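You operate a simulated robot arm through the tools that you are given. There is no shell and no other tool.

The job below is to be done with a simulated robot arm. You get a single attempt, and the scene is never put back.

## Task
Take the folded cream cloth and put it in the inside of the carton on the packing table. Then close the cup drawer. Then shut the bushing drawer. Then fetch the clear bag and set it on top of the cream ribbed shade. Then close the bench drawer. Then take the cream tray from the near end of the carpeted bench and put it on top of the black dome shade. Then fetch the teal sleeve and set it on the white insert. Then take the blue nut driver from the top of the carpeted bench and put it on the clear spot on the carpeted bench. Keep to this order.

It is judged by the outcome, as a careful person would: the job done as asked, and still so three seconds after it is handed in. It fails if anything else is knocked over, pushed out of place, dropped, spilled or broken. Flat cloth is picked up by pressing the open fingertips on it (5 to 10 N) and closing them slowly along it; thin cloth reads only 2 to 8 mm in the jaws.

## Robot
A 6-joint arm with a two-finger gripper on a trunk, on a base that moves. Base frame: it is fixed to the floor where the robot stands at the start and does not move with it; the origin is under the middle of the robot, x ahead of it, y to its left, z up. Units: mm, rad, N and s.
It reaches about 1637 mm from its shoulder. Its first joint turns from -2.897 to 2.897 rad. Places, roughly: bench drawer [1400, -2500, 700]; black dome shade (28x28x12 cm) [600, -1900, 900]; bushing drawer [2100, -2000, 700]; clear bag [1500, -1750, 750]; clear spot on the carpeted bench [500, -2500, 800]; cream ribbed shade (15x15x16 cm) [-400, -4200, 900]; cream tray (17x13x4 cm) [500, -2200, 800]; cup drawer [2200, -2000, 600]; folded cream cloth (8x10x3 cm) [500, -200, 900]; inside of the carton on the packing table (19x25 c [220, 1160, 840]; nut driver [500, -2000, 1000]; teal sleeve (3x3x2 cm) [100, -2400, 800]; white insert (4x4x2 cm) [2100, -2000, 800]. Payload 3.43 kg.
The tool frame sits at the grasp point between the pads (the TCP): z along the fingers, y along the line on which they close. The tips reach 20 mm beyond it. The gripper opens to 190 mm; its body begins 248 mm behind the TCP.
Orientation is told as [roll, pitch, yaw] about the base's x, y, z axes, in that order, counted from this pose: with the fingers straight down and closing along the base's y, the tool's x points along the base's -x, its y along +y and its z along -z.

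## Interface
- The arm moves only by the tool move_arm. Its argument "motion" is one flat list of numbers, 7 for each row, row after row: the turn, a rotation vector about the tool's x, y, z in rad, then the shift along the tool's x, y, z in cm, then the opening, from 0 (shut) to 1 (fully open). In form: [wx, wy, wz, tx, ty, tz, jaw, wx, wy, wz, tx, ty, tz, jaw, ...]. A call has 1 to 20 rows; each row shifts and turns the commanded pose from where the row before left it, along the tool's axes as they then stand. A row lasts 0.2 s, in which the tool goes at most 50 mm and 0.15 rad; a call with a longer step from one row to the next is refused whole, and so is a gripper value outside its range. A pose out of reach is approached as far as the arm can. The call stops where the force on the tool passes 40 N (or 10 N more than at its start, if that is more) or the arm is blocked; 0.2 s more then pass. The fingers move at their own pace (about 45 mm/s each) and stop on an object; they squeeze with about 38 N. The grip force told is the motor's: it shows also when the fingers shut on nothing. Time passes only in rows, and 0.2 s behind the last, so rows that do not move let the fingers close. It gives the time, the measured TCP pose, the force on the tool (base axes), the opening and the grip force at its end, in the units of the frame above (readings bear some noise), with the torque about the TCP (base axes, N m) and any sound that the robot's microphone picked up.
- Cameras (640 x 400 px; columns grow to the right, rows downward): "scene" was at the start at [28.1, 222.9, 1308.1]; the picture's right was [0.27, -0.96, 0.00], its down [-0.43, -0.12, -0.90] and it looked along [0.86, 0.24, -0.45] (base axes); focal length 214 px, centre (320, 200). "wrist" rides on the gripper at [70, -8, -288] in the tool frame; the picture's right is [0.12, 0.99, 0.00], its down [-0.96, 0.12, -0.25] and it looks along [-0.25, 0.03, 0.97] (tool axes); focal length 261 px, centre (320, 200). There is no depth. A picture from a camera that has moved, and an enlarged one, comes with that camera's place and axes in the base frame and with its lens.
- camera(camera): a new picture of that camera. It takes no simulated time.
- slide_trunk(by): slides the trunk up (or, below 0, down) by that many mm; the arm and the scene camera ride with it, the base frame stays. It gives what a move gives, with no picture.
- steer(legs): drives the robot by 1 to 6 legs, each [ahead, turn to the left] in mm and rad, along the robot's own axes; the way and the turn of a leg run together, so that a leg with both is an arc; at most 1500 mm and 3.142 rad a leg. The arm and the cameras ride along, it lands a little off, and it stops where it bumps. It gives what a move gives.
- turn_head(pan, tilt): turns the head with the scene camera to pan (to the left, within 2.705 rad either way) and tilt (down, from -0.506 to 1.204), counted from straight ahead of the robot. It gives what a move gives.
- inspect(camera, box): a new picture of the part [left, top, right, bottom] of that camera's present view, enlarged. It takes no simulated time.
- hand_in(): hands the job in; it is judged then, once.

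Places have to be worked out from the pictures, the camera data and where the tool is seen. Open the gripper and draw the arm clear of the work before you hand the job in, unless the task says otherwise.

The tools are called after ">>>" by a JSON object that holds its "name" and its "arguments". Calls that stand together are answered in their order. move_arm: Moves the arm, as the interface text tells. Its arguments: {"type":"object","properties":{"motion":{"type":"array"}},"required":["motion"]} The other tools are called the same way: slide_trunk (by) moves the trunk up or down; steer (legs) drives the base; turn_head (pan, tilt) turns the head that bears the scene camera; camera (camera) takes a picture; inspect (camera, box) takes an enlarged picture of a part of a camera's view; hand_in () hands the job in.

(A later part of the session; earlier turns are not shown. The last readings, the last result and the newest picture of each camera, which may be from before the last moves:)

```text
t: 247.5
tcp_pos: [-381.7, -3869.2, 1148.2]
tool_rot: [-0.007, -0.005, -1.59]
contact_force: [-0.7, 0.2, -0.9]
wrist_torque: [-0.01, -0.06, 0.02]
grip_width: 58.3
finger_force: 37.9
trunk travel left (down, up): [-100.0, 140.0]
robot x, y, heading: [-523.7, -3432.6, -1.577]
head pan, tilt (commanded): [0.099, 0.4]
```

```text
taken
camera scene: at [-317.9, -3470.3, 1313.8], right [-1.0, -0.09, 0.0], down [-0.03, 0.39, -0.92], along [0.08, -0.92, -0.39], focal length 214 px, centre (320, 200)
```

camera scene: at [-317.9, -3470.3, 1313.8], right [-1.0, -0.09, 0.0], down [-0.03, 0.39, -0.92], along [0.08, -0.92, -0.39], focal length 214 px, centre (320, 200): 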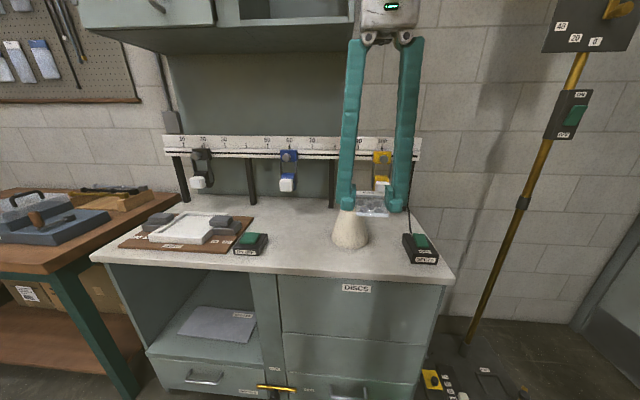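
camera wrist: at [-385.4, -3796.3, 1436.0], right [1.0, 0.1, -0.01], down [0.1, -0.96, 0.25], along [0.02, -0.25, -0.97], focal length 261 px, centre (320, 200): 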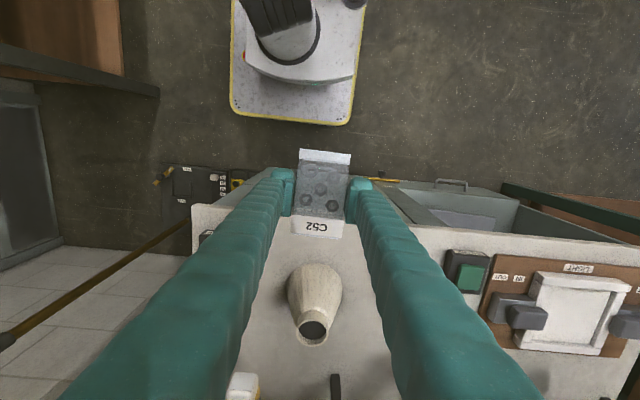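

The wrist view shows the ring top below and ahead. I enlarge both views to fix its place.

>>> {"name": "inspect", "arguments": {"camera": "wrist", "box": [260, 240, 380, 400]}}

>>> {"name": "inspect", "arguments": {"camera": "scene", "box": [290, 170, 420, 260]}}

```text
2.50 times, centred on (320, 320) of wrist
camera zoom: at [-385.4, -3796.3, 1436.0], right [1.0, 0.1, -0.01], down [0.1, -0.96, 0.25], along [0.02, -0.25, -0.97], focal length 652 px, centre (320, -100)
```

zoom: 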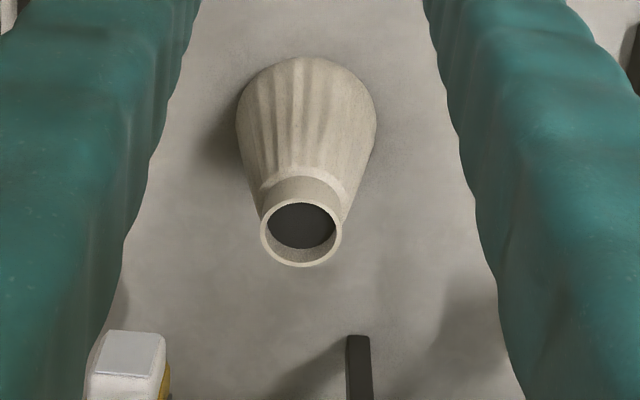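

```text
4.44 times, centred on (355, 215) of scene
camera zoom: at [-317.9, -3470.3, 1313.8], right [-1.0, -0.09, 0.0], down [-0.03, 0.39, -0.92], along [0.08, -0.92, -0.39], focal length 953 px, centre (164, 133)
```

zoom: 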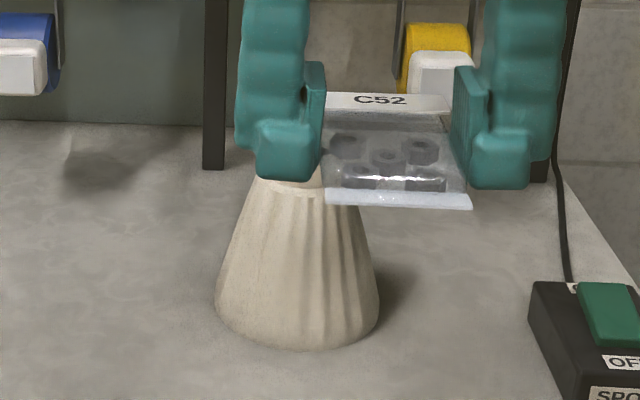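

Triangulated: ring top centre (-365, -4169), z≈1012, outer diameter about 62 mm. I move the bag over it at TCP z≈1100.

>>> {"name": "move_arm", "arguments": {"motion": [0, 0, 0, -4.28, 0.3, 0.69, 0.2, 0, 0, 0, -4.28, 0.3, 0.69, 0.2, 0, 0, 0, -4.28, 0.3, 0.69, 0.2, 0, 0, 0, -4.28, 0.3, 0.69, 0.2, 0, 0, 0, -4.28, 0.3, 0.69, 0.2, 0, 0, 0, -4.28, 0.3, 0.69, 0.2, 0, 0, 0, -4.28, 0.3, 0.69, 0.2, 0, 0, 0, 0, 0, 0, 0.2]}}

>>> {"name": "camera", "arguments": {"camera": "wrist"}}

>>> {"name": "inspect", "arguments": {"camera": "scene", "box": [270, 140, 430, 260]}}

```text
t: 249.3
tcp_pos: [-367.5, -4169.3, 1100.1]
tool_rot: [-0.007, -0.004, -1.591]
contact_force: [-0.3, -0.2, -1.7]
wrist_torque: [0.08, 0.02, 0.0]
grip_width: 58.4
finger_force: 38.1
trunk travel left (down, up): [-100.0, 140.0]
robot x, y, heading: [-525.4, -3436.0, -1.582]
head pan, tilt (commanded): [0.099, 0.4]
```

```text
taken
camera wrist: at [-371.3, -4097.5, 1389.5], right [1.0, 0.1, -0.01], down [0.1, -0.96, 0.25], along [0.02, -0.25, -0.97], focal length 261 px, centre (320, 200)
```

wrist: 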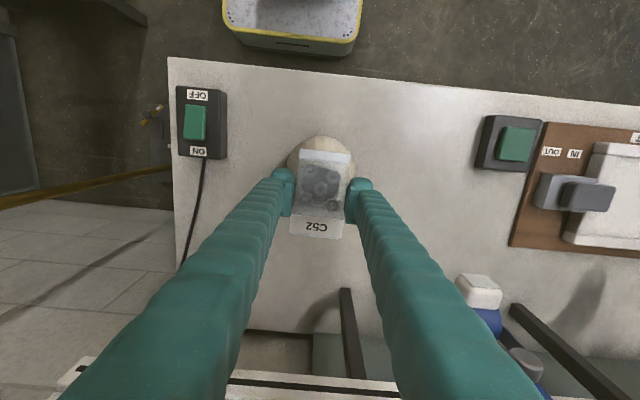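

```text
3.33 times, centred on (350, 200) of scene
camera zoom: at [-317.5, -3470.8, 1313.7], right [-1.0, -0.09, 0.0], down [-0.04, 0.39, -0.92], along [0.08, -0.92, -0.39], focal length 715 px, centre (220, 200)
```

zoom: 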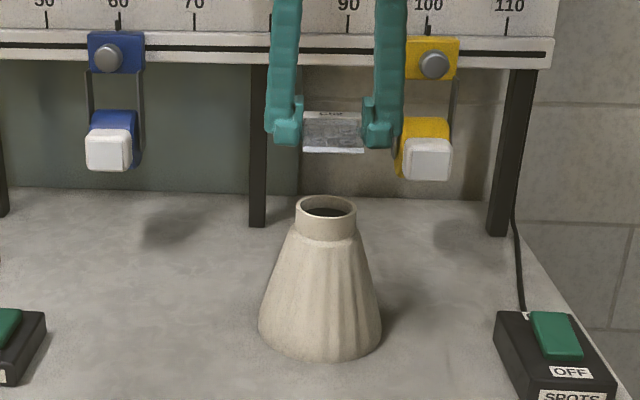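

Bag and ring are aligned within a millimetre or two. I lower it to just above the ring.

>>> {"name": "move_arm", "arguments": {"motion": [0, 0, 0, 0, 0, 3, 0.2, 0, 0, 0, 0, 0, 2, 0.2, 0, 0, 0, 0, 0, 0.6, 0.2, 0, 0, 0, 0, 0, 0, 0.2]}}

>>> {"name": "inspect", "arguments": {"camera": "scene", "box": [300, 160, 400, 240]}}

```text
t: 250.3
tcp_pos: [-367.2, -4170.5, 1045.5]
tool_rot: [-0.007, -0.005, -1.592]
contact_force: [0.6, -0.5, -0.6]
wrist_torque: [0.0, -0.01, 0.0]
grip_width: 58.6
finger_force: 37.6
trunk travel left (down, up): [-100.0, 140.0]
robot x, y, heading: [-524.9, -3433.7, -1.58]
head pan, tilt (commanded): [0.099, 0.4]
```

```text
5.00 times, centred on (350, 200) of scene
camera zoom: at [-317.6, -3470.6, 1313.8], right [-1.0, -0.09, 0.0], down [-0.04, 0.39, -0.92], along [0.08, -0.92, -0.39], focal length 1072 px, centre (170, 200)
```

zoom: 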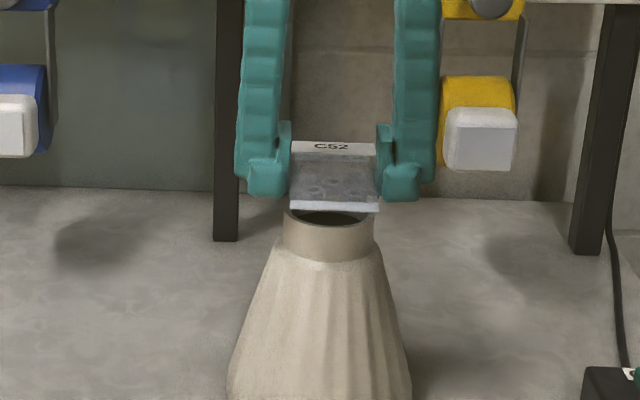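

Nearly touching. I creep down 2 mm per row watching the force.

>>> {"name": "move_arm", "arguments": {"motion": [0, 0, 0, 0, 0, 0.3, 0.2, 0, 0, 0, 0, 0, 0.3, 0.2, 0, 0, 0, 0, 0, 0.2, 0.2, 0, 0, 0, 0, 0, 0, 0.2]}}

>>> {"name": "inspect", "arguments": {"camera": "scene", "box": [300, 160, 400, 240]}}

```text
t: 251.3
tcp_pos: [-367.5, -4169.2, 1038.5]
tool_rot: [-0.007, -0.005, -1.592]
contact_force: [-0.4, -0.2, -1.2]
wrist_torque: [0.0, 0.04, -0.04]
grip_width: 58.4
finger_force: 38.1
trunk travel left (down, up): [-100.0, 140.0]
robot x, y, heading: [-524.0, -3437.4, -1.575]
head pan, tilt (commanded): [0.099, 0.4]
```

```text
5.00 times, centred on (350, 200) of scene
camera zoom: at [-317.6, -3470.6, 1313.8], right [-1.0, -0.09, 0.0], down [-0.04, 0.39, -0.92], along [0.08, -0.92, -0.39], focal length 1072 px, centre (170, 200)
```

zoom: 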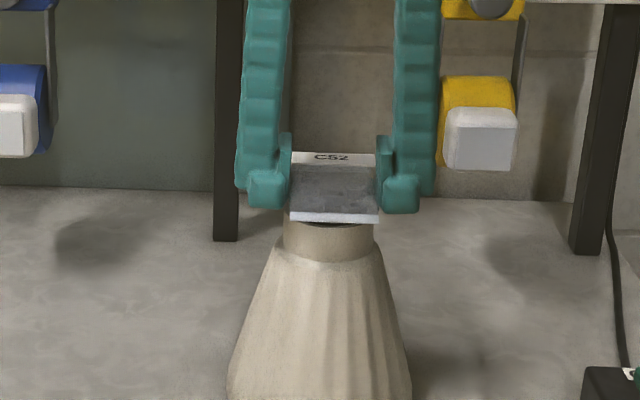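

No contact yet. A few more millimetres.

>>> {"name": "move_arm", "arguments": {"motion": [0, 0, 0, 0, 0, 0.2, 0.2, 0, 0, 0, 0, 0, 0.2, 0.2, 0, 0, 0, 0, 0, 0, 0.2]}}

```text
t: 252.1
tcp_pos: [-368.7, -4170.1, 1032.6]
tool_rot: [-0.007, -0.005, -1.592]
contact_force: [-0.3, -0.4, -1.3]
wrist_torque: [0.0, 0.02, 0.0]
grip_width: 58.7
finger_force: 38.1
trunk travel left (down, up): [-100.0, 140.0]
robot x, y, heading: [-523.4, -3437.2, -1.578]
head pan, tilt (commanded): [0.099, 0.4]
```

>>> {"name": "inspect", "arguments": {"camera": "scene", "box": [310, 170, 390, 230]}}

```text
6.67 times, centred on (350, 200) of scene
camera zoom: at [-317.6, -3470.6, 1313.8], right [-1.0, -0.09, 0.0], down [-0.04, 0.39, -0.92], along [0.08, -0.92, -0.39], focal length 1430 px, centre (120, 200)
```

zoom: 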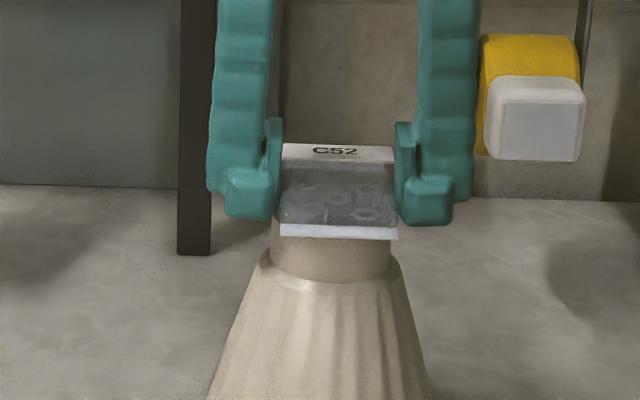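

Still no force. I go down two more 1–2 mm steps.

>>> {"name": "move_arm", "arguments": {"motion": [0, 0, 0, 0, 0, 0.15, 0.2, 0, 0, 0, 0, 0, 0.15, 0.2, 0, 0, 0, 0, 0, 0, 0.2]}}

```text
t: 252.9
tcp_pos: [-367.9, -4169.5, 1030.2]
tool_rot: [-0.007, -0.005, -1.59]
contact_force: [0.5, -0.6, 1.9]
wrist_torque: [-0.04, -0.07, -0.02]
grip_width: 58.3
finger_force: 38.6
trunk travel left (down, up): [-100.0, 140.0]
robot x, y, heading: [-529.9, -3434.4, -1.578]
head pan, tilt (commanded): [0.099, 0.4]
```

Light contact (about 3 N). I open the fingers to about 100 mm and look before rising.

>>> {"name": "move_arm", "arguments": {"motion": [0, 0, 0, 0, 0, 0.05, 0.2, 0, 0, 0, 0, 0, 0, 0.33, 0, 0, 0, 0, 0, 0, 0.38, 0, 0, 0, 0, 0, 0, 0.45, 0, 0, 0, 0, 0, 0, 0.52, 0, 0, 0, 0, 0, 0, 0.52]}}

>>> {"name": "inspect", "arguments": {"camera": "scene", "box": [310, 170, 390, 230]}}

>>> {"name": "camera", "arguments": {"camera": "wrist"}}

```text
t: 254.3
tcp_pos: [-368.8, -4169.8, 1029.6]
tool_rot: [-0.008, -0.005, -1.592]
contact_force: [0.8, 0.4, -0.5]
wrist_torque: [-0.03, -0.02, -0.03]
grip_width: 99.0
finger_force: 0.0
trunk travel left (down, up): [-100.0, 140.0]
robot x, y, heading: [-525.7, -3437.3, -1.581]
head pan, tilt (commanded): [0.099, 0.4]
```

```text
6.67 times, centred on (350, 200) of scene
camera zoom: at [-317.6, -3470.5, 1313.8], right [-1.0, -0.09, 0.0], down [-0.04, 0.39, -0.92], along [0.08, -0.92, -0.39], focal length 1430 px, centre (120, 200)
```

zoom: 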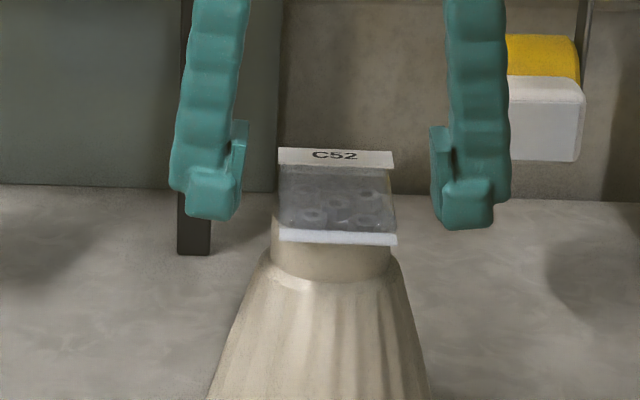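

```text
taken
camera wrist: at [-371.8, -4097.4, 1317.4], right [1.0, 0.1, -0.01], down [0.1, -0.96, 0.25], along [0.02, -0.25, -0.97], focal length 261 px, centre (320, 200)
```

wrist: 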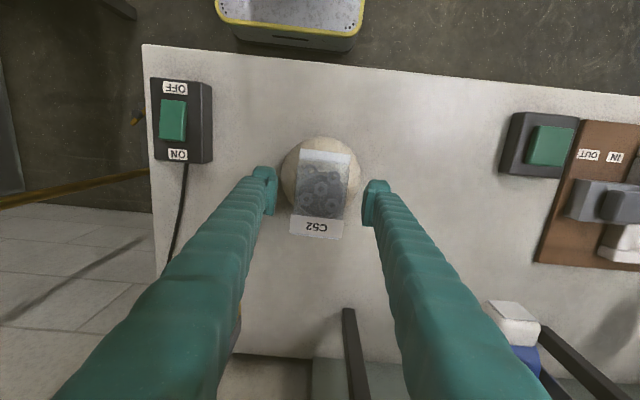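

The bag rests on the ring. I rise straight up slowly and back away.

>>> {"name": "move_arm", "arguments": {"motion": [0, 0, 0, 0, 0, -1.5, 0.52, 0, 0, 0, 0, 0, -3, 0.52, 0, 0, 0, 0, 0, -4, 0.52, 0, 0, 0, 0, 0, -4, 0.52, 0, 0, 0, 4.5, 0, 0, 0.52, 0, 0, 0, 4.5, 0, 0, 0.52, 0, 0, 0, 4.5, 0, 0, 0.52, 0, 0, 0, 4.5, 0, 0, 0.52, 0, 0, 0, 4.5, 0, 0, 0.52]}}

>>> {"name": "camera", "arguments": {"camera": "wrist"}}

>>> {"name": "inspect", "arguments": {"camera": "scene", "box": [290, 160, 410, 250]}}

```text
t: 256.3
tcp_pos: [-363.6, -3945.4, 1151.5]
tool_rot: [-0.008, -0.003, -1.59]
contact_force: [-0.3, -1.4, -0.8]
wrist_torque: [0.28, 0.04, -0.06]
grip_width: 99.0
finger_force: 0.0
trunk travel left (down, up): [-100.0, 140.0]
robot x, y, heading: [-529.3, -3434.3, -1.581]
head pan, tilt (commanded): [0.099, 0.4]
```

```text
taken
camera wrist: at [-366.0, -3873.5, 1440.2], right [1.0, 0.1, -0.01], down [0.1, -0.96, 0.25], along [0.02, -0.25, -0.97], focal length 261 px, centre (320, 200)
```

wrist: 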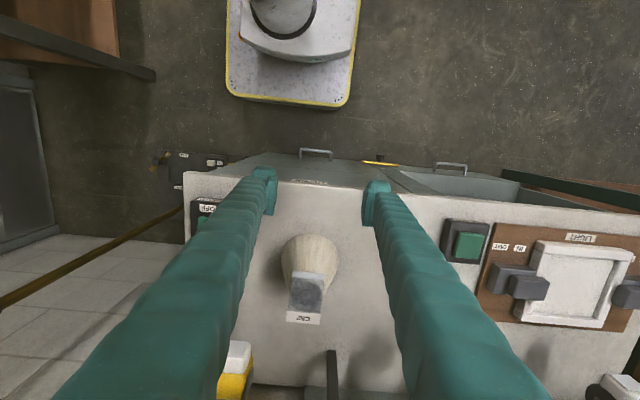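

```text
4.44 times, centred on (350, 205) of scene
camera zoom: at [-317.6, -3471.3, 1313.8], right [-1.0, -0.09, 0.0], down [-0.04, 0.39, -0.92], along [0.08, -0.92, -0.39], focal length 953 px, centre (187, 178)
```

zoom: 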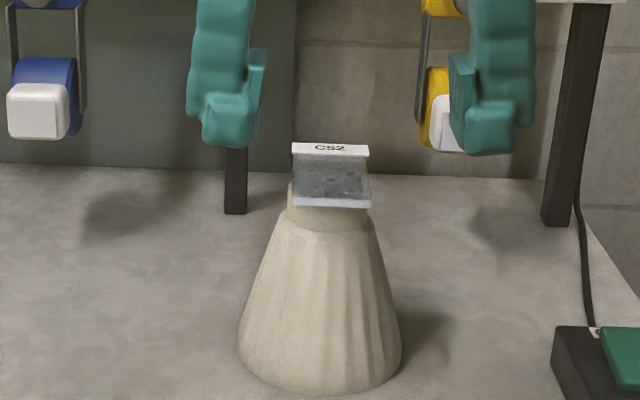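

The bag sits squarely on the shade. Next the bench drawer: I turn left and drive along the back aisle toward it.

>>> {"name": "steer", "arguments": {"legs": [[0, 1.581], [1200, 0]]}}

>>> {"name": "turn_head", "arguments": {"pan": 0.6, "tilt": 0.5}}

>>> {"name": "camera", "arguments": {"camera": "scene"}}

>>> {"name": "inspect", "arguments": {"camera": "scene", "box": [260, 150, 460, 275]}}

```text
t: 266.4
tcp_pos: [1179.6, -3272.3, 1154.1]
tool_rot: [-0.007, -0.005, -0.017]
contact_force: [-1.0, 0.2, 0.2]
wrist_torque: [-0.02, -0.01, 0.01]
grip_width: 98.9
finger_force: 0.0
trunk travel left (down, up): [-100.0, 140.0]
robot x, y, heading: [673.3, -3441.1, 0.001]
head pan, tilt (commanded): [0.099, 0.4]
```

```text
t: 267.3
tcp_pos: [1179.5, -3273.0, 1153.5]
tool_rot: [-0.006, -0.005, -0.015]
contact_force: [-0.9, 0.0, 0.7]
wrist_torque: [-0.02, -0.02, 0.0]
grip_width: 98.5
finger_force: 0.2
trunk travel left (down, up): [-100.0, 140.0]
robot x, y, heading: [670.2, -3437.5, -0.0]
head pan, tilt (commanded): [0.6, 0.499]
```

```text
taken
camera scene: at [687.3, -3189.6, 1304.7], right [0.56, -0.83, 0.0], down [-0.4, -0.27, -0.88], along [0.73, 0.49, -0.48], focal length 214 px, centre (320, 200)
```

scene: 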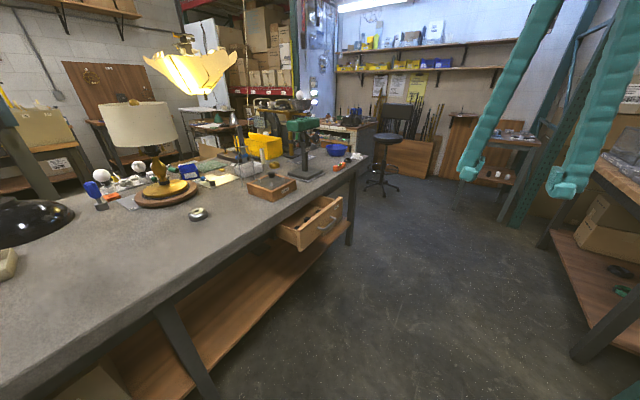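

```text
3.20 times, centred on (360, 212) of scene
camera zoom: at [687.3, -3189.6, 1304.7], right [0.56, -0.83, 0.0], down [-0.4, -0.27, -0.88], along [0.73, 0.49, -0.48], focal length 686 px, centre (192, 160)
```

zoom: 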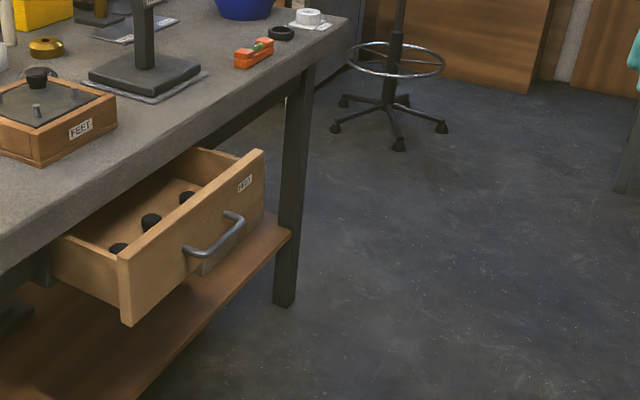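

I zoom in on the drawer front to fix its corners and handle.

>>> {"name": "inspect", "arguments": {"camera": "scene", "box": [260, 185, 360, 260]}}

>>> {"name": "camera", "arguments": {"camera": "wrist"}}

```text
5.33 times, centred on (310, 222) of scene
camera zoom: at [687.3, -3189.6, 1304.7], right [0.56, -0.83, 0.0], down [-0.4, -0.27, -0.88], along [0.73, 0.49, -0.48], focal length 1144 px, centre (373, 80)
```

zoom: 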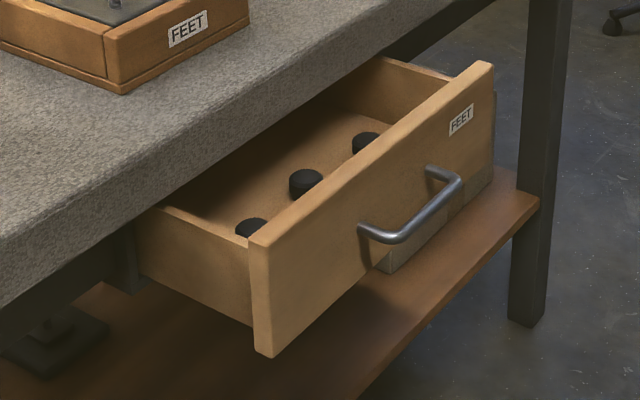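

```text
taken
camera wrist: at [1109.6, -3277.9, 1441.1], right [-0.1, 0.99, -0.01], down [0.96, 0.1, 0.25], along [0.25, 0.02, -0.97], focal length 261 px, centre (320, 200)
```

wrist: 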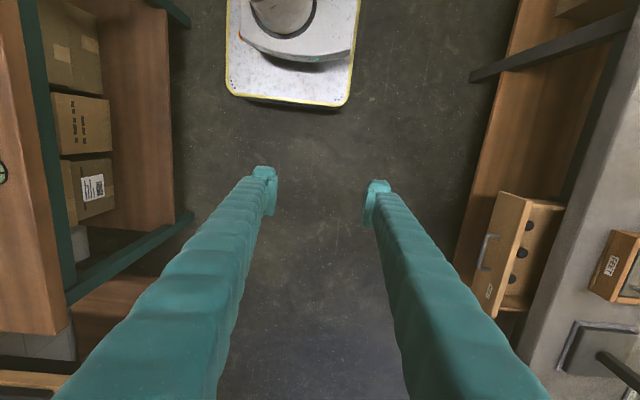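

The drawer front spans x 1230–1590 at y≈-2715, z 658–770, handle centred near x≈1402, z≈720. I turn the tool so its fingers will point toward +y, jaws wide.

>>> {"name": "move_arm", "arguments": {"motion": [0, 0, 0.1414, 0, 0, 0, 1, 0, 0, 0.1414, 0, 0, 0, 1, 0, 0, 0.1414, 0, 0, 0, 1, 0, 0, 0.1414, 0, 0, 0, 1, 0, 0, 0.1414, 0, 0, 0, 1, 0, 0, 0.1414, 0, 0, 0, 1, 0, 0, 0.1414, 0, 0, 0, 1, 0, 0, 0.1414, 0, 0, 0, 1, 0, 0, 0.1414, 0, 0, 0, 1, 0, 0, 0.1414, 0, 0, 0, 1, 0, 0, 0.1414, 0, 0, 0, 1]}}

>>> {"name": "move_arm", "arguments": {"motion": [0, 0.1428, 0, 0, 0, 0, 1, 0, 0.1428, 0, 0, 0, 0, 1, 0, 0.1428, 0, 0, 0, 0, 1, 0, 0.1428, 0, 0, 0, 0, 1, 0, 0.1428, 0, 0, 0, 0, 1, 0, 0.1428, 0, 0, 0, 0, 1, 0, 0.1428, 0, 0, 0, 0, 1, 0, 0.1428, 0, 0, 0, 0, 1, 0, 0.1428, 0, 0, 0, 0, 1, 0, 0.1428, 0, 0, 0, 0, 1, 0, 0.1428, 0, 0, 0, 0, 1]}}

>>> {"name": "camera", "arguments": {"camera": "wrist"}}

```text
t: 269.7
tcp_pos: [1179.4, -3272.6, 1153.1]
tool_rot: [0.006, -0.008, -1.572]
contact_force: [0.1, 0.4, -0.6]
wrist_torque: [0.03, 0.02, 0.01]
grip_width: 190.5
finger_force: 0.1
trunk travel left (down, up): [-100.0, 140.0]
robot x, y, heading: [671.0, -3442.7, -0.003]
head pan, tilt (commanded): [0.6, 0.499]
```

```text
t: 272.1
tcp_pos: [1179.9, -3273.1, 1154.3]
tool_rot: [0.943, 1.562, -0.628]
contact_force: [0.3, -0.5, 1.2]
wrist_torque: [-0.1, -0.01, -0.16]
grip_width: 189.8
finger_force: 0.2
trunk travel left (down, up): [-100.0, 140.0]
robot x, y, heading: [668.4, -3437.3, -0.004]
head pan, tilt (commanded): [0.6, 0.499]
```

```text
taken
camera wrist: at [1171.8, -3559.4, 1226.6], right [0.99, 0.0, 0.13], down [0.12, -0.25, -0.96], along [0.03, 0.97, -0.25], focal length 261 px, centre (320, 200)
```

wrist: 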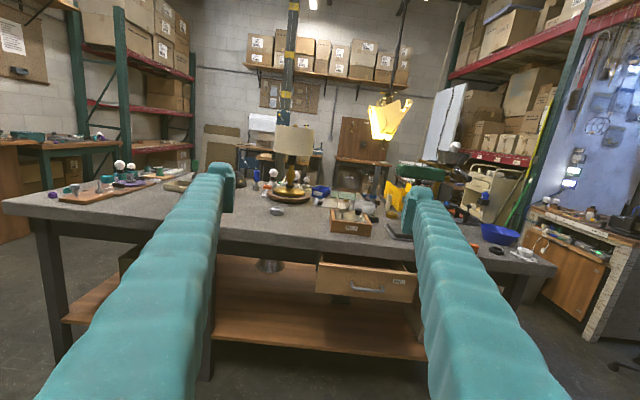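

Tool is oriented. I go down to z≈715 and over to x≈1405, staying back, then forward to about 85 mm short of the drawer.

>>> {"name": "move_arm", "arguments": {"motion": [0, 0, 0, -4.39, 2.25, 0, 1, 0, 0, 0, -4.39, 2.25, 0, 1, 0, 0, 0, -4.39, 2.25, 0, 1, 0, 0, 0, -4.39, 2.25, 0, 1, 0, 0, 0, -4.39, 2.25, 0, 1, 0, 0, 0, -4.39, 2.25, 0, 1, 0, 0, 0, -4.39, 2.25, 0, 1, 0, 0, 0, -4.39, 2.25, 0, 1, 0, 0, 0, -4.39, 2.25, 0, 1, 0, 0, 0, -4.39, 2.25, 0, 1, 0, 0, 0, 0, 0, 4.8, 1, 0, 0, 0, 0, 0, 4.8, 1, 0, 0, 0, 0, 0, 4.8, 1, 0, 0, 0, 0, 0, 4.8, 1, 0, 0, 0, 0, 0, 4.8, 1, 0, 0, 0, 0, 0, 4.8, 1]}}

>>> {"name": "camera", "arguments": {"camera": "wrist"}}

>>> {"name": "camera", "arguments": {"camera": "scene"}}

```text
t: 275.5
tcp_pos: [1406.6, -2987.2, 714.0]
tool_rot: [0.673, 1.563, -0.897]
contact_force: [-1.0, -0.7, 0.0]
wrist_torque: [-0.01, -0.01, 0.02]
grip_width: 189.7
finger_force: 0.1
trunk travel left (down, up): [-100.0, 140.0]
robot x, y, heading: [670.5, -3435.9, -0.01]
head pan, tilt (commanded): [0.6, 0.499]
```

```text
taken
camera wrist: at [1398.9, -3274.4, 785.8], right [0.99, 0.0, 0.12], down [0.12, -0.25, -0.96], along [0.03, 0.97, -0.25], focal length 261 px, centre (320, 200)
```

wrist: 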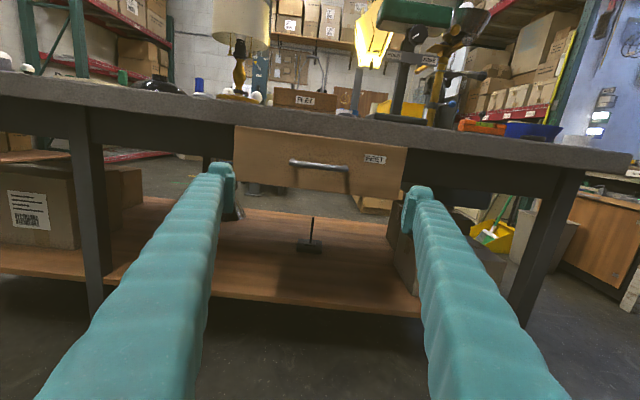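

```text
taken
camera scene: at [687.5, -3189.8, 1304.8], right [0.56, -0.83, 0.0], down [-0.4, -0.27, -0.88], along [0.73, 0.49, -0.48], focal length 214 px, centre (320, 200)
```

scene: 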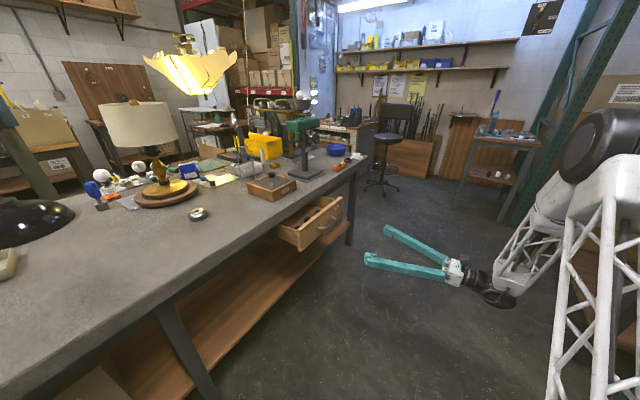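

Aligned with the drawer front (centre x≈1402, z≈724). I advance and push it shut gently.

>>> {"name": "move_arm", "arguments": {"motion": [0, 0, 0, 0.6, -0.3, 4.6, 1, 0, 0, 0, 0, 0, 4.6, 1, 0, 0, 0, 0, 0, 4.6, 1, 0, 0, 0, 0, 0, 4.6, 1, 0, 0, 0, 0, 0, 3.8, 1, 0, 0, 0, 0, 0, 1, 1, 0, 0, 0, 0, 0, 1, 1, 0, 0, 0, 0, 0, 1, 1, 0, 0, 0, 0, 0, 1, 1, 0, 0, 0, 0, 0, 1, 1, 0, 0, 0, 0, 0, 1, 1, 0, 0, 0, 0, 0, 1, 1, 0, 0, 0, 0, 0, 1, 1, 0, 0, 0, 0, 0, 1, 1, 0, 0, 0, 0, 0, 1, 1, 0, 0, 0, 0, 0, 1, 1, 0, 0, 0, 0, 0, 1, 1, 0, 0, 0, 0, 0, 1, 1, 0, 0, 0, 0, 0, 1, 1, 0, 0, 0, 0, 0, 1, 1]}}

>>> {"name": "camera", "arguments": {"camera": "wrist"}}

>>> {"name": "inspect", "arguments": {"camera": "scene", "box": [260, 185, 360, 260]}}

```text
t: 279.7
tcp_pos: [1403.9, -2614.2, 717.7]
tool_rot: [0.611, 1.563, -0.959]
contact_force: [1.3, -0.6, -0.7]
wrist_torque: [0.0, -0.03, 0.02]
grip_width: 190.1
finger_force: 0.1
trunk travel left (down, up): [-100.0, 140.0]
robot x, y, heading: [668.1, -3439.0, -0.0]
head pan, tilt (commanded): [0.6, 0.499]
```

```text
taken
camera wrist: at [1396.6, -2902.0, 789.4], right [0.99, 0.0, 0.12], down [0.12, -0.25, -0.96], along [0.03, 0.97, -0.25], focal length 261 px, centre (320, 200)
```

wrist: 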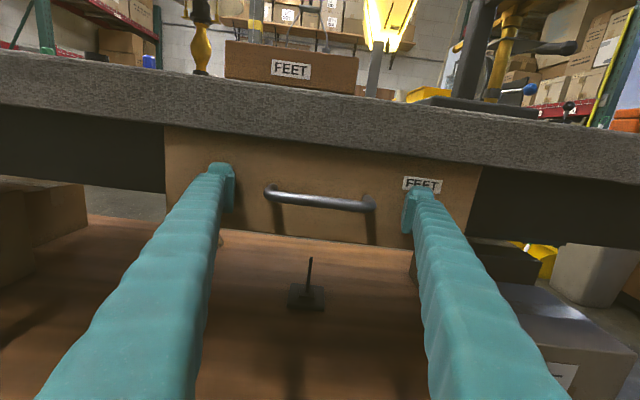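

```text
5.33 times, centred on (310, 222) of scene
camera zoom: at [687.3, -3189.3, 1304.6], right [0.56, -0.83, 0.0], down [-0.4, -0.27, -0.88], along [0.73, 0.49, -0.48], focal length 1144 px, centre (373, 80)
```

zoom: 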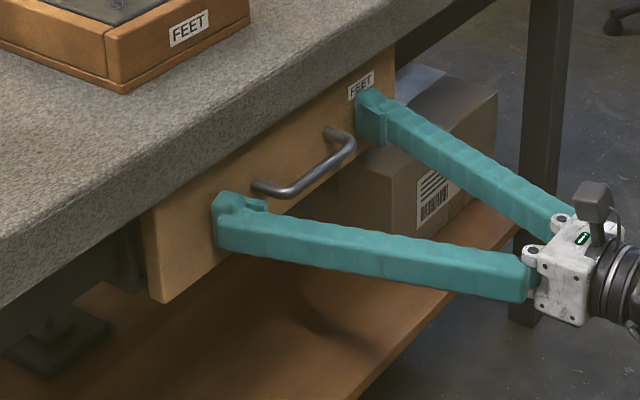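

Moving in smoothly. I keep pushing until it seats.

>>> {"name": "move_arm", "arguments": {"motion": [0, 0, 0, 0, 0, 1, 1, 0, 0, 0, 0, 0, 1, 1, 0, 0, 0, 0, 0, 1, 1, 0, 0, 0, 0, 0, 1, 1, 0, 0, 0, 0, 0, 1, 1, 0, 0, 0, 0, 0, 1, 1, 0, 0, 0, 0, 0, 1, 1, 0, 0, 0, 0, 0, 1, 1]}}

>>> {"name": "inspect", "arguments": {"camera": "scene", "box": [260, 185, 360, 260]}}

```text
t: 280.5
tcp_pos: [1404.5, -2594.5, 716.0]
tool_rot: [0.299, 1.564, -1.273]
contact_force: [-0.5, -6.6, 2.3]
wrist_torque: [0.11, 0.29, 0.68]
grip_width: 189.8
finger_force: 0.0
trunk travel left (down, up): [-100.0, 140.0]
robot x, y, heading: [672.2, -3436.4, -0.003]
head pan, tilt (commanded): [0.6, 0.499]
stopped in row 3: the force on the tool passed its limit at 60 N (the readings are from after the stop); the commanded pose is now the measured one
```

```text
5.33 times, centred on (310, 222) of scene
camera zoom: at [688.0, -3189.6, 1304.7], right [0.56, -0.83, 0.0], down [-0.4, -0.27, -0.88], along [0.73, 0.49, -0.48], focal length 1144 px, centre (373, 80)
```

zoom: 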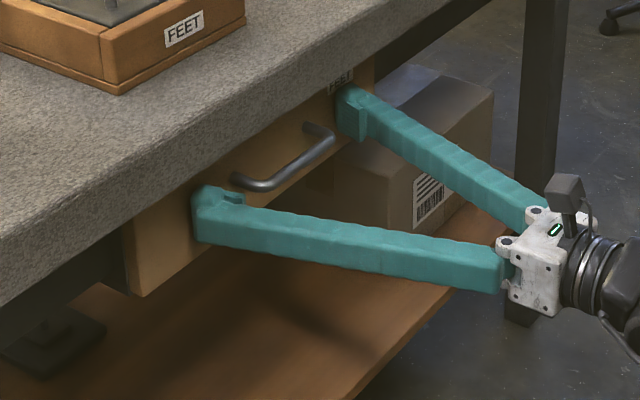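

Hard stop with the front tucked under the bench edge. One more slow press to confirm.

>>> {"name": "move_arm", "arguments": {"motion": [0, 0, 0, 0, 0, 0.3, 1, 0, 0, 0, 0, 0, 0.3, 1, 0, 0, 0, 0, 0, 0.3, 1, 0, 0, 0, 0, 0, 0.3, 1, 0, 0, 0, 0, 0, 0.3, 1, 0, 0, 0, 0, 0, 0.3, 1]}}

>>> {"name": "move_arm", "arguments": {"motion": [0, 0, 0, 0, 0, -1, 1, 0, 0, 0, 0, 0, -4, 1, 0, 0, 0, 0, 0, -4.5, 1, 0, 0, 0, 0, 0, -4.5, 1, 0, 0, 0, 0, 0, -4.5, 1, 0, 0, 0, 0, 0, -4.5, 1, 0, 0, 0, 0, 0, -4.5, 1]}}

>>> {"name": "camera", "arguments": {"camera": "wrist"}}

>>> {"name": "inspect", "arguments": {"camera": "scene", "box": [260, 185, 360, 260]}}

```text
t: 280.9
tcp_pos: [1406.3, -2593.8, 716.5]
tool_rot: [0.201, 1.56, -1.37]
contact_force: [-3.3, -18.0, 5.2]
wrist_torque: [0.19, 0.4, 0.93]
grip_width: 190.0
finger_force: 0.1
trunk travel left (down, up): [-100.0, 140.0]
robot x, y, heading: [671.9, -3440.0, -0.009]
head pan, tilt (commanded): [0.6, 0.499]
stopped in row 2: the force on the tool passed its limit at 49 N (the readings are from after the stop); the commanded pose is now the measured one
```

```text
t: 282.6
tcp_pos: [1403.3, -2867.5, 716.7]
tool_rot: [0.231, 1.561, -1.339]
contact_force: [0.7, 0.5, 0.1]
wrist_torque: [0.05, 0.01, -0.05]
grip_width: 189.9
finger_force: 0.2
trunk travel left (down, up): [-100.0, 140.0]
robot x, y, heading: [671.0, -3441.5, -0.009]
head pan, tilt (commanded): [0.6, 0.499]
```

```text
taken
camera wrist: at [1396.2, -3153.5, 790.5], right [0.99, 0.0, 0.12], down [0.12, -0.26, -0.96], along [0.03, 0.97, -0.26], focal length 261 px, centre (320, 200)
```

wrist: 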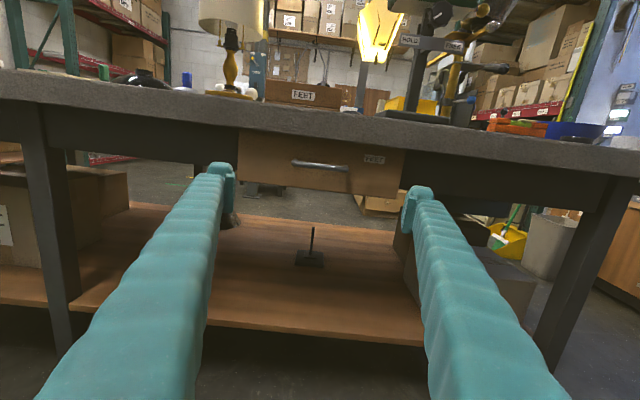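

```text
5.33 times, centred on (310, 222) of scene
camera zoom: at [688.5, -3189.4, 1304.6], right [0.56, -0.83, 0.0], down [-0.4, -0.27, -0.88], along [0.73, 0.49, -0.48], focal length 1144 px, centre (373, 80)
```

zoom: 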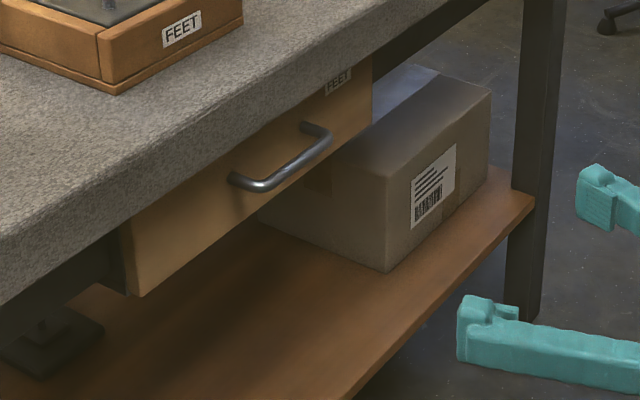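

The bench drawer is fully shut. Next is the cream tray; I retract, raise and restow the arm.

>>> {"name": "move_arm", "arguments": {"motion": [0, 0, 0, 0, 0, -4.8, 0.8, 0, 0, 0, 0, 0, -4.8, 0.8, 0, 0, 0, 0, 0, -4.8, 0.8, 0, 0, 0, 0, 0, -4.8, 0.8, 0, 0, 0, 0, 0, -4.8, 0.8, 0, 0, 0, 4.3, -2.2, -0.8, 0.8, 0, 0, 0, 4.3, -2.2, -0.8, 0.8, 0, 0, 0, 4.3, -2.2, -0.8, 0.8, 0, 0, 0, 4.3, -2.2, -0.8, 0.8, 0, 0, 0, 4.3, -2.2, -0.8, 0.8, 0, 0, 0, 4.3, -2.2, -0.8, 0.8, 0, 0, 0, 4.3, -2.2, -0.8, 0.8, 0, 0, 0, 4.3, -2.2, -0.8, 0.8, 0, 0, 0, 4.3, -2.2, -0.8, 0.8, 0, 0, 0, 4.3, -2.2, -0.8, 0.8]}}

>>> {"name": "move_arm", "arguments": {"motion": [0, -0.1428, 0, 0, 0, 0, 0.8, 0, -0.1428, 0, 0, 0, 0, 0.8, 0, -0.1428, 0, 0, 0, 0, 0.8, 0, -0.1428, 0, 0, 0, 0, 0.8, 0, -0.1428, 0, 0, 0, 0, 0.8, 0, -0.1428, 0, 0, 0, 0, 0.8, 0, -0.1428, 0, 0, 0, 0, 0.8, 0, -0.1428, 0, 0, 0, 0, 0.8, 0, -0.1428, 0, 0, 0, 0, 0.8, 0, -0.1428, 0, 0, 0, 0, 0.8, 0, -0.1428, 0, 0, 0, 0, 0.8]}}

>>> {"name": "move_arm", "arguments": {"motion": [0, 0, -0.1428, 0, 0, 0, 0.8, 0, 0, -0.1428, 0, 0, 0, 0.8, 0, 0, -0.1428, 0, 0, 0, 0.8, 0, 0, -0.1428, 0, 0, 0, 0.8, 0, 0, -0.1428, 0, 0, 0, 0.8, 0, 0, -0.1428, 0, 0, 0, 0.8, 0, 0, -0.1428, 0, 0, 0, 0.8, 0, 0, -0.1428, 0, 0, 0, 0.8, 0, 0, -0.1428, 0, 0, 0, 0.8, 0, 0, -0.1428, 0, 0, 0, 0.8, 0, 0, -0.1428, 0, 0, 0, 0.8]}}

```text
t: 285.8
tcp_pos: [1183.0, -3184.5, 1149.2]
tool_rot: [0.092, 1.562, -1.479]
contact_force: [0.5, -1.0, -0.3]
wrist_torque: [0.14, -0.01, 0.22]
grip_width: 152.1
finger_force: 0.1
trunk travel left (down, up): [-100.0, 140.0]
robot x, y, heading: [670.7, -3439.6, -0.013]
head pan, tilt (commanded): [0.6, 0.499]
```

```text
t: 288.1
tcp_pos: [1183.6, -3185.3, 1151.6]
tool_rot: [0.003, -0.01, -1.571]
contact_force: [0.0, -0.5, 0.6]
wrist_torque: [0.22, -0.05, 0.02]
grip_width: 152.1
finger_force: 0.1
trunk travel left (down, up): [-100.0, 140.0]
robot x, y, heading: [668.6, -3442.1, -0.006]
head pan, tilt (commanded): [0.6, 0.499]
```

```text
t: 290.6
tcp_pos: [1184.1, -3184.1, 1149.8]
tool_rot: [-0.01, -0.002, 0.0]
contact_force: [0.6, -0.8, 0.4]
wrist_torque: [0.02, -0.02, 0.02]
grip_width: 152.3
finger_force: 0.0
trunk travel left (down, up): [-100.0, 140.0]
robot x, y, heading: [670.0, -3437.0, -0.01]
head pan, tilt (commanded): [0.6, 0.499]
```

The arm is stowed. I drive back around the near end into the front aisle, stopping beside the dome and tray.

>>> {"name": "move_arm", "arguments": {"motion": [0, 0, 0, 0, -4.8, 0, 0.8, 0, 0, 0, 0, -4.8, 0, 0.8, 0, 0, 0, 0, -4.8, 0, 0.8]}}

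>>> {"name": "steer", "arguments": {"legs": [[-1220, 0.01], [0, 1.571], [1500, 0], [600, 0], [0, -1.571]]}}

```text
t: 291.4
tcp_pos: [1185.0, -3329.3, 1150.5]
tool_rot: [-0.011, -0.001, 0.0]
contact_force: [-0.1, 0.8, -0.5]
wrist_torque: [-0.16, 0.05, 0.04]
grip_width: 151.8
finger_force: 0.0
trunk travel left (down, up): [-100.0, 140.0]
robot x, y, heading: [674.5, -3439.8, -0.008]
head pan, tilt (commanded): [0.6, 0.499]
```

```text
t: 315.6
tcp_pos: [23.5, -1234.8, 1151.4]
tool_rot: [-0.01, -0.001, -0.032]
contact_force: [0.6, -0.2, -0.2]
wrist_torque: [0.01, 0.0, 0.02]
grip_width: 152.2
finger_force: 0.0
trunk travel left (down, up): [-100.0, 140.0]
robot x, y, heading: [-495.3, -1328.5, -0.035]
head pan, tilt (commanded): [0.6, 0.499]
```

I correct the heading slightly and move up beside the bench.

>>> {"name": "steer", "arguments": {"legs": [[0, 0.05], [950, 0]]}}

>>> {"name": "turn_head", "arguments": {"pan": -0.6, "tilt": 0.6}}

>>> {"name": "camera", "arguments": {"camera": "scene"}}

>>> {"name": "camera", "arguments": {"camera": "wrist"}}

```text
t: 320.9
tcp_pos: [963.7, -1204.6, 1152.2]
tool_rot: [-0.01, -0.003, 0.012]
contact_force: [-1.2, -0.3, 0.0]
wrist_torque: [0.01, -0.02, 0.01]
grip_width: 152.2
finger_force: 0.0
trunk travel left (down, up): [-100.0, 140.0]
robot x, y, heading: [453.6, -1318.9, 0.007]
head pan, tilt (commanded): [0.6, 0.499]
```

```text
t: 322.3
tcp_pos: [964.8, -1205.6, 1152.1]
tool_rot: [-0.01, -0.004, 0.012]
contact_force: [-0.7, 0.7, 0.2]
wrist_torque: [0.01, 0.01, 0.01]
grip_width: 151.9
finger_force: 0.1
trunk travel left (down, up): [-100.0, 140.0]
robot x, y, heading: [449.2, -1322.9, 0.006]
head pan, tilt (commanded): [-0.6, 0.6]
```

```text
taken
camera scene: at [466.9, -1172.8, 1295.9], right [-0.53, -0.85, 0.0], down [-0.48, 0.3, -0.83], along [0.7, -0.44, -0.56], focal length 214 px, centre (320, 200)
```

scene: 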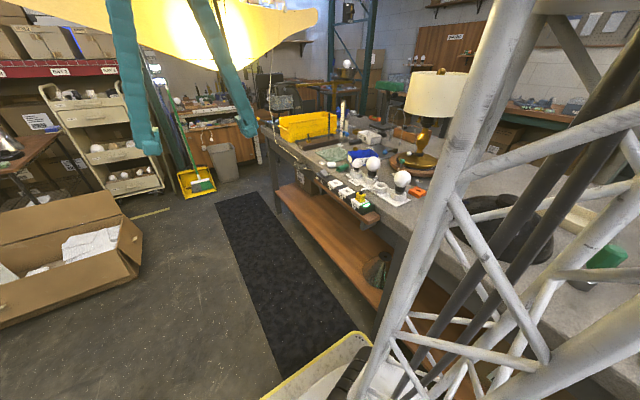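

```text
taken
camera wrist: at [894.8, -1210.6, 1439.2], right [-0.13, 0.99, -0.01], down [0.96, 0.13, 0.25], along [0.25, 0.02, -0.97], focal length 261 px, centre (320, 200)
```

wrist: 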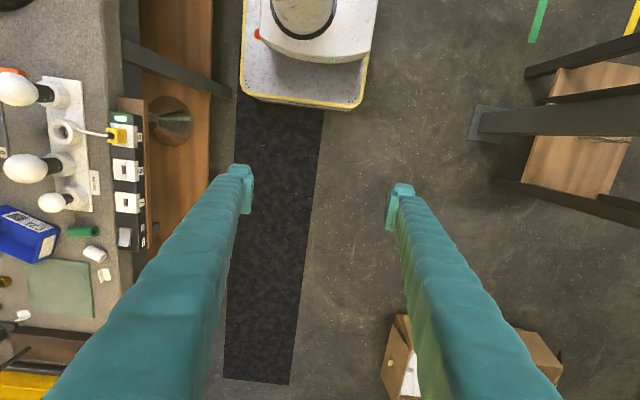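

I'm at (449, -1323). I swing the arm over the bench, keeping high and away from the table lamp, toward the dome and tray.

>>> {"name": "move_arm", "arguments": {"motion": [0, 0, 0, 0, -4.8, 0, 0.8, 0, 0, 0, 0, -4.8, 0, 0.8, 0, 0, 0, 0, -4.8, 0, 0.8, 0, 0, 0, 0, -4.8, 0, 0.8, 0, 0, 0, 0, -4.8, 0, 0.8, 0, 0, 0, 0, -4.8, 0, 0.8, 0, 0, 0, 0, -4.8, 0, 0.8, 0, 0, 0, 0, -4.8, 0, 0.8, 0, 0, 0, 3.5, -3.4, 0, 0.8, 0, 0, 0, 3.5, -3.4, 0, 0.8, 0, 0, 0, 3.5, -3.4, 0, 0.8, 0, 0, 0, 3.5, -3.4, 0, 0.8, 0, 0, 0, 3.5, -3.4, 0, 0.8, 0, 0, 0, 3.5, -3.4, 0, 0.8, 0, 0, 0, 3.5, -3.4, 0, 0.8, 0, 0, 0, 3.5, -3.4, 0, 0.8]}}

>>> {"name": "camera", "arguments": {"camera": "wrist"}}

>>> {"name": "camera", "arguments": {"camera": "scene"}}

```text
t: 325.7
tcp_pos: [691.3, -1865.4, 1158.8]
tool_rot: [-0.013, -0.002, 0.013]
contact_force: [-0.2, 0.9, 0.3]
wrist_torque: [-0.14, 0.1, 0.02]
grip_width: 151.9
finger_force: 0.1
trunk travel left (down, up): [-100.0, 140.0]
robot x, y, heading: [453.1, -1324.8, 0.005]
head pan, tilt (commanded): [-0.6, 0.6]
```

```text
taken
camera wrist: at [621.2, -1870.5, 1446.0], right [-0.13, 0.99, -0.01], down [0.96, 0.13, 0.25], along [0.25, 0.02, -0.97], focal length 261 px, centre (320, 200)
```

wrist: 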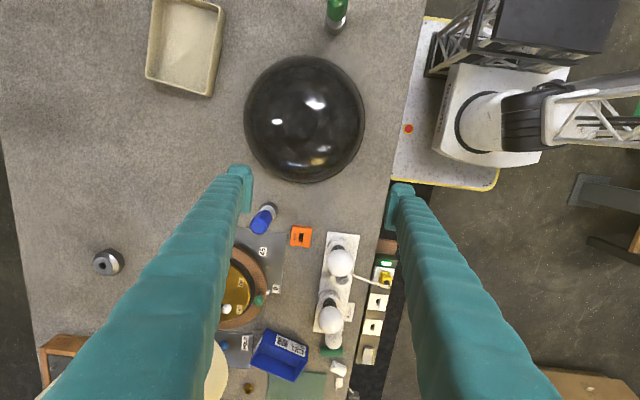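

```text
taken
camera scene: at [465.5, -1175.0, 1295.5], right [-0.56, -0.83, 0.0], down [-0.47, 0.32, -0.82], along [0.68, -0.46, -0.57], focal length 214 px, centre (320, 200)
```

scene: 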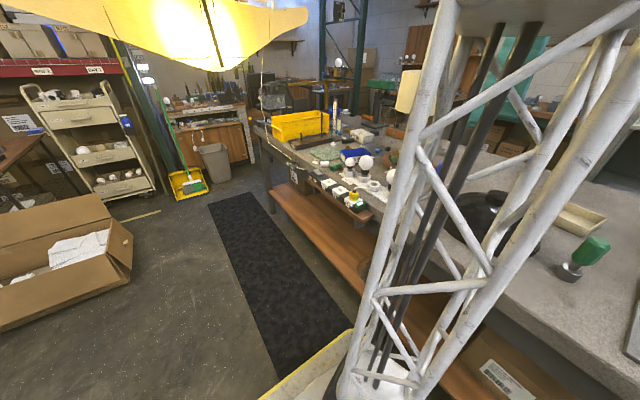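

The wrist view shows the dome, tray, and blue driver from above. I enlarge the dome and tray.

>>> {"name": "inspect", "arguments": {"camera": "wrist", "box": [130, 0, 250, 110]}}

>>> {"name": "inspect", "arguments": {"camera": "wrist", "box": [225, 40, 385, 190]}}

```text
3.64 times, centred on (190, 55) of wrist
camera zoom: at [621.2, -1870.5, 1446.0], right [-0.13, 0.99, -0.01], down [0.96, 0.13, 0.25], along [0.25, 0.02, -0.97], focal length 948 px, centre (793, 727)
```

zoom: 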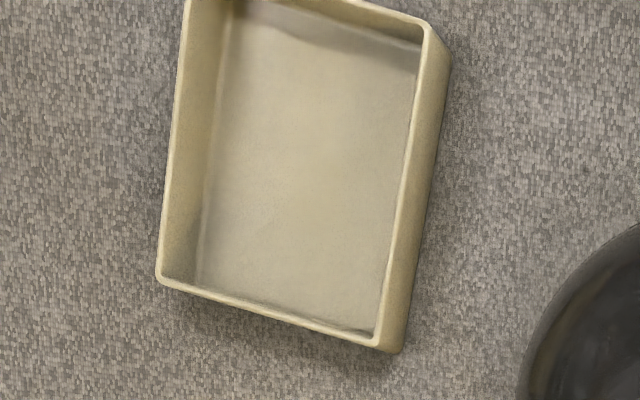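

```text
2.67 times, centred on (305, 115) of wrist
camera zoom: at [621.2, -1870.5, 1446.0], right [-0.13, 0.99, -0.01], down [0.96, 0.13, 0.25], along [0.25, 0.02, -0.97], focal length 695 px, centre (360, 427)
```

zoom: 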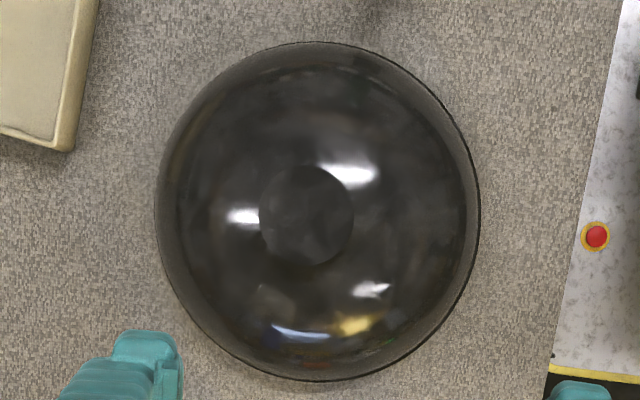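

Cap centre about (605, -1916), tray centre (493, -2172) rotated about -8°, outer width ~128 mm. I move over the tray with jaws at 171 mm.

>>> {"name": "move_arm", "arguments": {"motion": [0, 0, 0, 2.48, -3.84, 0.6, 0.9, 0, 0, 0, 2.48, -3.84, 0.6, 0.9, 0, 0, 0, 2.48, -3.84, 0.6, 0.9, 0, 0, 0, 2.48, -3.84, 0.6, 0.9, 0, 0, 0, 2.48, -3.84, 0.6, 0.9, 0, 0, 0, 2.48, -3.84, 0.6, 0.9, 0, 0, 0, 2.48, -3.84, 0.6, 0.9, 0, 0, 0, 2.48, -3.84, 0.6, 0.9, 0, 0, 0.0765, 0, 0, 0, 0.9, 0, 0, 0.0765, 0, 0, 0, 0.9, 0, 0, 0, 0, 0, 0, 0.9]}}

>>> {"name": "camera", "arguments": {"camera": "wrist"}}

```text
t: 328.1
tcp_pos: [498.6, -2174.1, 1110.8]
tool_rot: [-0.008, -0.003, -0.141]
contact_force: [0.0, -0.2, 0.7]
wrist_torque: [0.01, -0.02, -0.02]
grip_width: 170.9
finger_force: 0.0
trunk travel left (down, up): [-100.0, 140.0]
robot x, y, heading: [453.6, -1322.9, 0.007]
head pan, tilt (commanded): [-0.6, 0.6]
```

```text
taken
camera wrist: at [427.7, -2169.6, 1398.6], right [0.02, 1.0, -0.01], down [0.97, -0.02, 0.25], along [0.25, -0.01, -0.97], focal length 261 px, centre (320, 200)
```

wrist: 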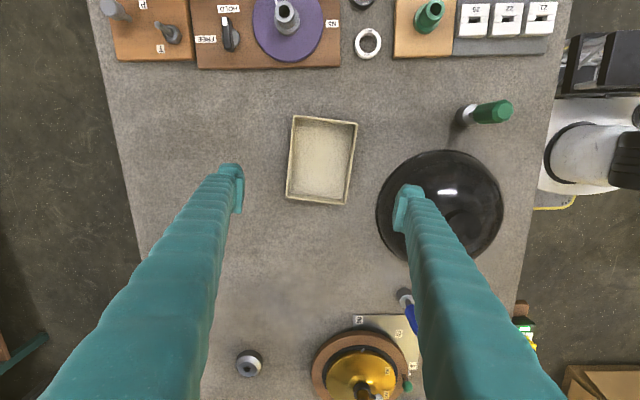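

Centre corrected to x≈485. I shift 13 mm and descend beside the tray walls.

>>> {"name": "move_arm", "arguments": {"motion": [0, 0, 0, 1.3, 0.1, 0, 0.9, 0, 0, 0, 0, 0, 4.8, 0.9, 0, 0, 0, 0, 0, 4.8, 0.9, 0, 0, 0, 0, 0, 4.8, 0.9, 0, 0, 0, 0, 0, 4.8, 0.9, 0, 0, 0, 0, 0, 3.0, 0.9, 0, 0, 0, 0, 0, 0, 0.9]}}

>>> {"name": "camera", "arguments": {"camera": "wrist"}}

```text
t: 329.7
tcp_pos: [486.3, -2174.6, 888.3]
tool_rot: [-0.008, -0.004, -0.14]
contact_force: [-0.3, 0.9, 0.2]
wrist_torque: [-0.01, 0.0, 0.01]
grip_width: 171.0
finger_force: 0.1
trunk travel left (down, up): [-100.0, 140.0]
robot x, y, heading: [452.2, -1321.5, 0.006]
head pan, tilt (commanded): [-0.6, 0.6]
```

```text
taken
camera wrist: at [416.3, -2169.6, 1176.2], right [0.02, 1.0, -0.01], down [0.97, -0.02, 0.25], along [0.25, -0.01, -0.97], focal length 261 px, centre (320, 200)
```

wrist: 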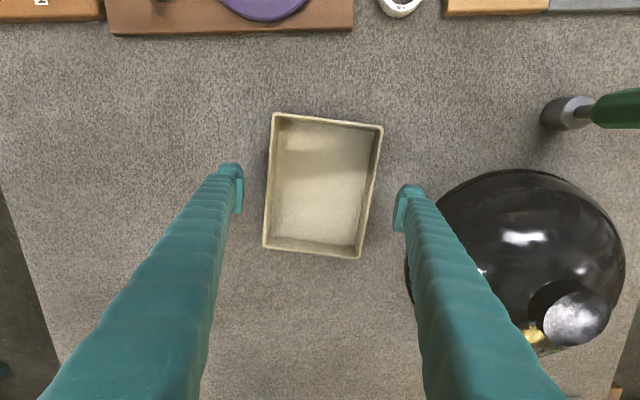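

The tray centre reads x≈478. I nudge 8 mm and go down to grasp height, then close.

>>> {"name": "move_arm", "arguments": {"motion": [0, 0, 0, 0.8, 0.2, 1.5, 0.9, 0, 0, 0, 0, 0, 1.5, 0.9, 0, 0, 0, 0, 0, 0, 0.9]}}

>>> {"name": "move_arm", "arguments": {"motion": [0, 0, 0, 0, 0, 0, 0.8, 0, 0, 0, 0, 0, 0, 0.72, 0, 0, 0, 0, 0, 0, 0.66, 0, 0, 0, 0, 0, 0, 0.6, 0, 0, 0, 0, 0, 0, 0.6]}}

>>> {"name": "camera", "arguments": {"camera": "wrist"}}

```text
t: 330.5
tcp_pos: [477.9, -2170.9, 859.2]
tool_rot: [-0.008, -0.003, -0.139]
contact_force: [0.4, 0.1, 0.1]
wrist_torque: [-0.01, -0.02, 0.0]
grip_width: 171.0
finger_force: 0.1
trunk travel left (down, up): [-100.0, 140.0]
robot x, y, heading: [452.5, -1320.5, 0.005]
head pan, tilt (commanded): [-0.6, 0.6]
```

```text
t: 331.7
tcp_pos: [477.0, -2171.4, 858.4]
tool_rot: [-0.008, -0.002, -0.141]
contact_force: [0.6, -3.0, 4.4]
wrist_torque: [-0.16, -0.04, -0.28]
grip_width: 129.6
finger_force: 38.3
trunk travel left (down, up): [-100.0, 140.0]
robot x, y, heading: [454.7, -1323.4, 0.004]
head pan, tilt (commanded): [-0.6, 0.6]
```

```text
taken
camera wrist: at [408.2, -2166.3, 1146.6], right [0.02, 1.0, -0.01], down [0.97, -0.02, 0.25], along [0.25, -0.01, -0.97], focal length 261 px, centre (320, 200)
```

wrist: 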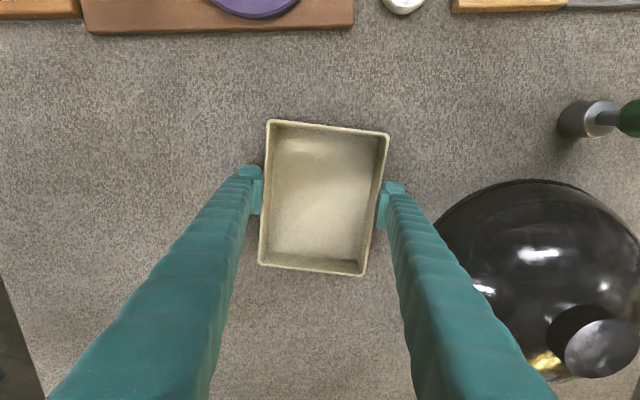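

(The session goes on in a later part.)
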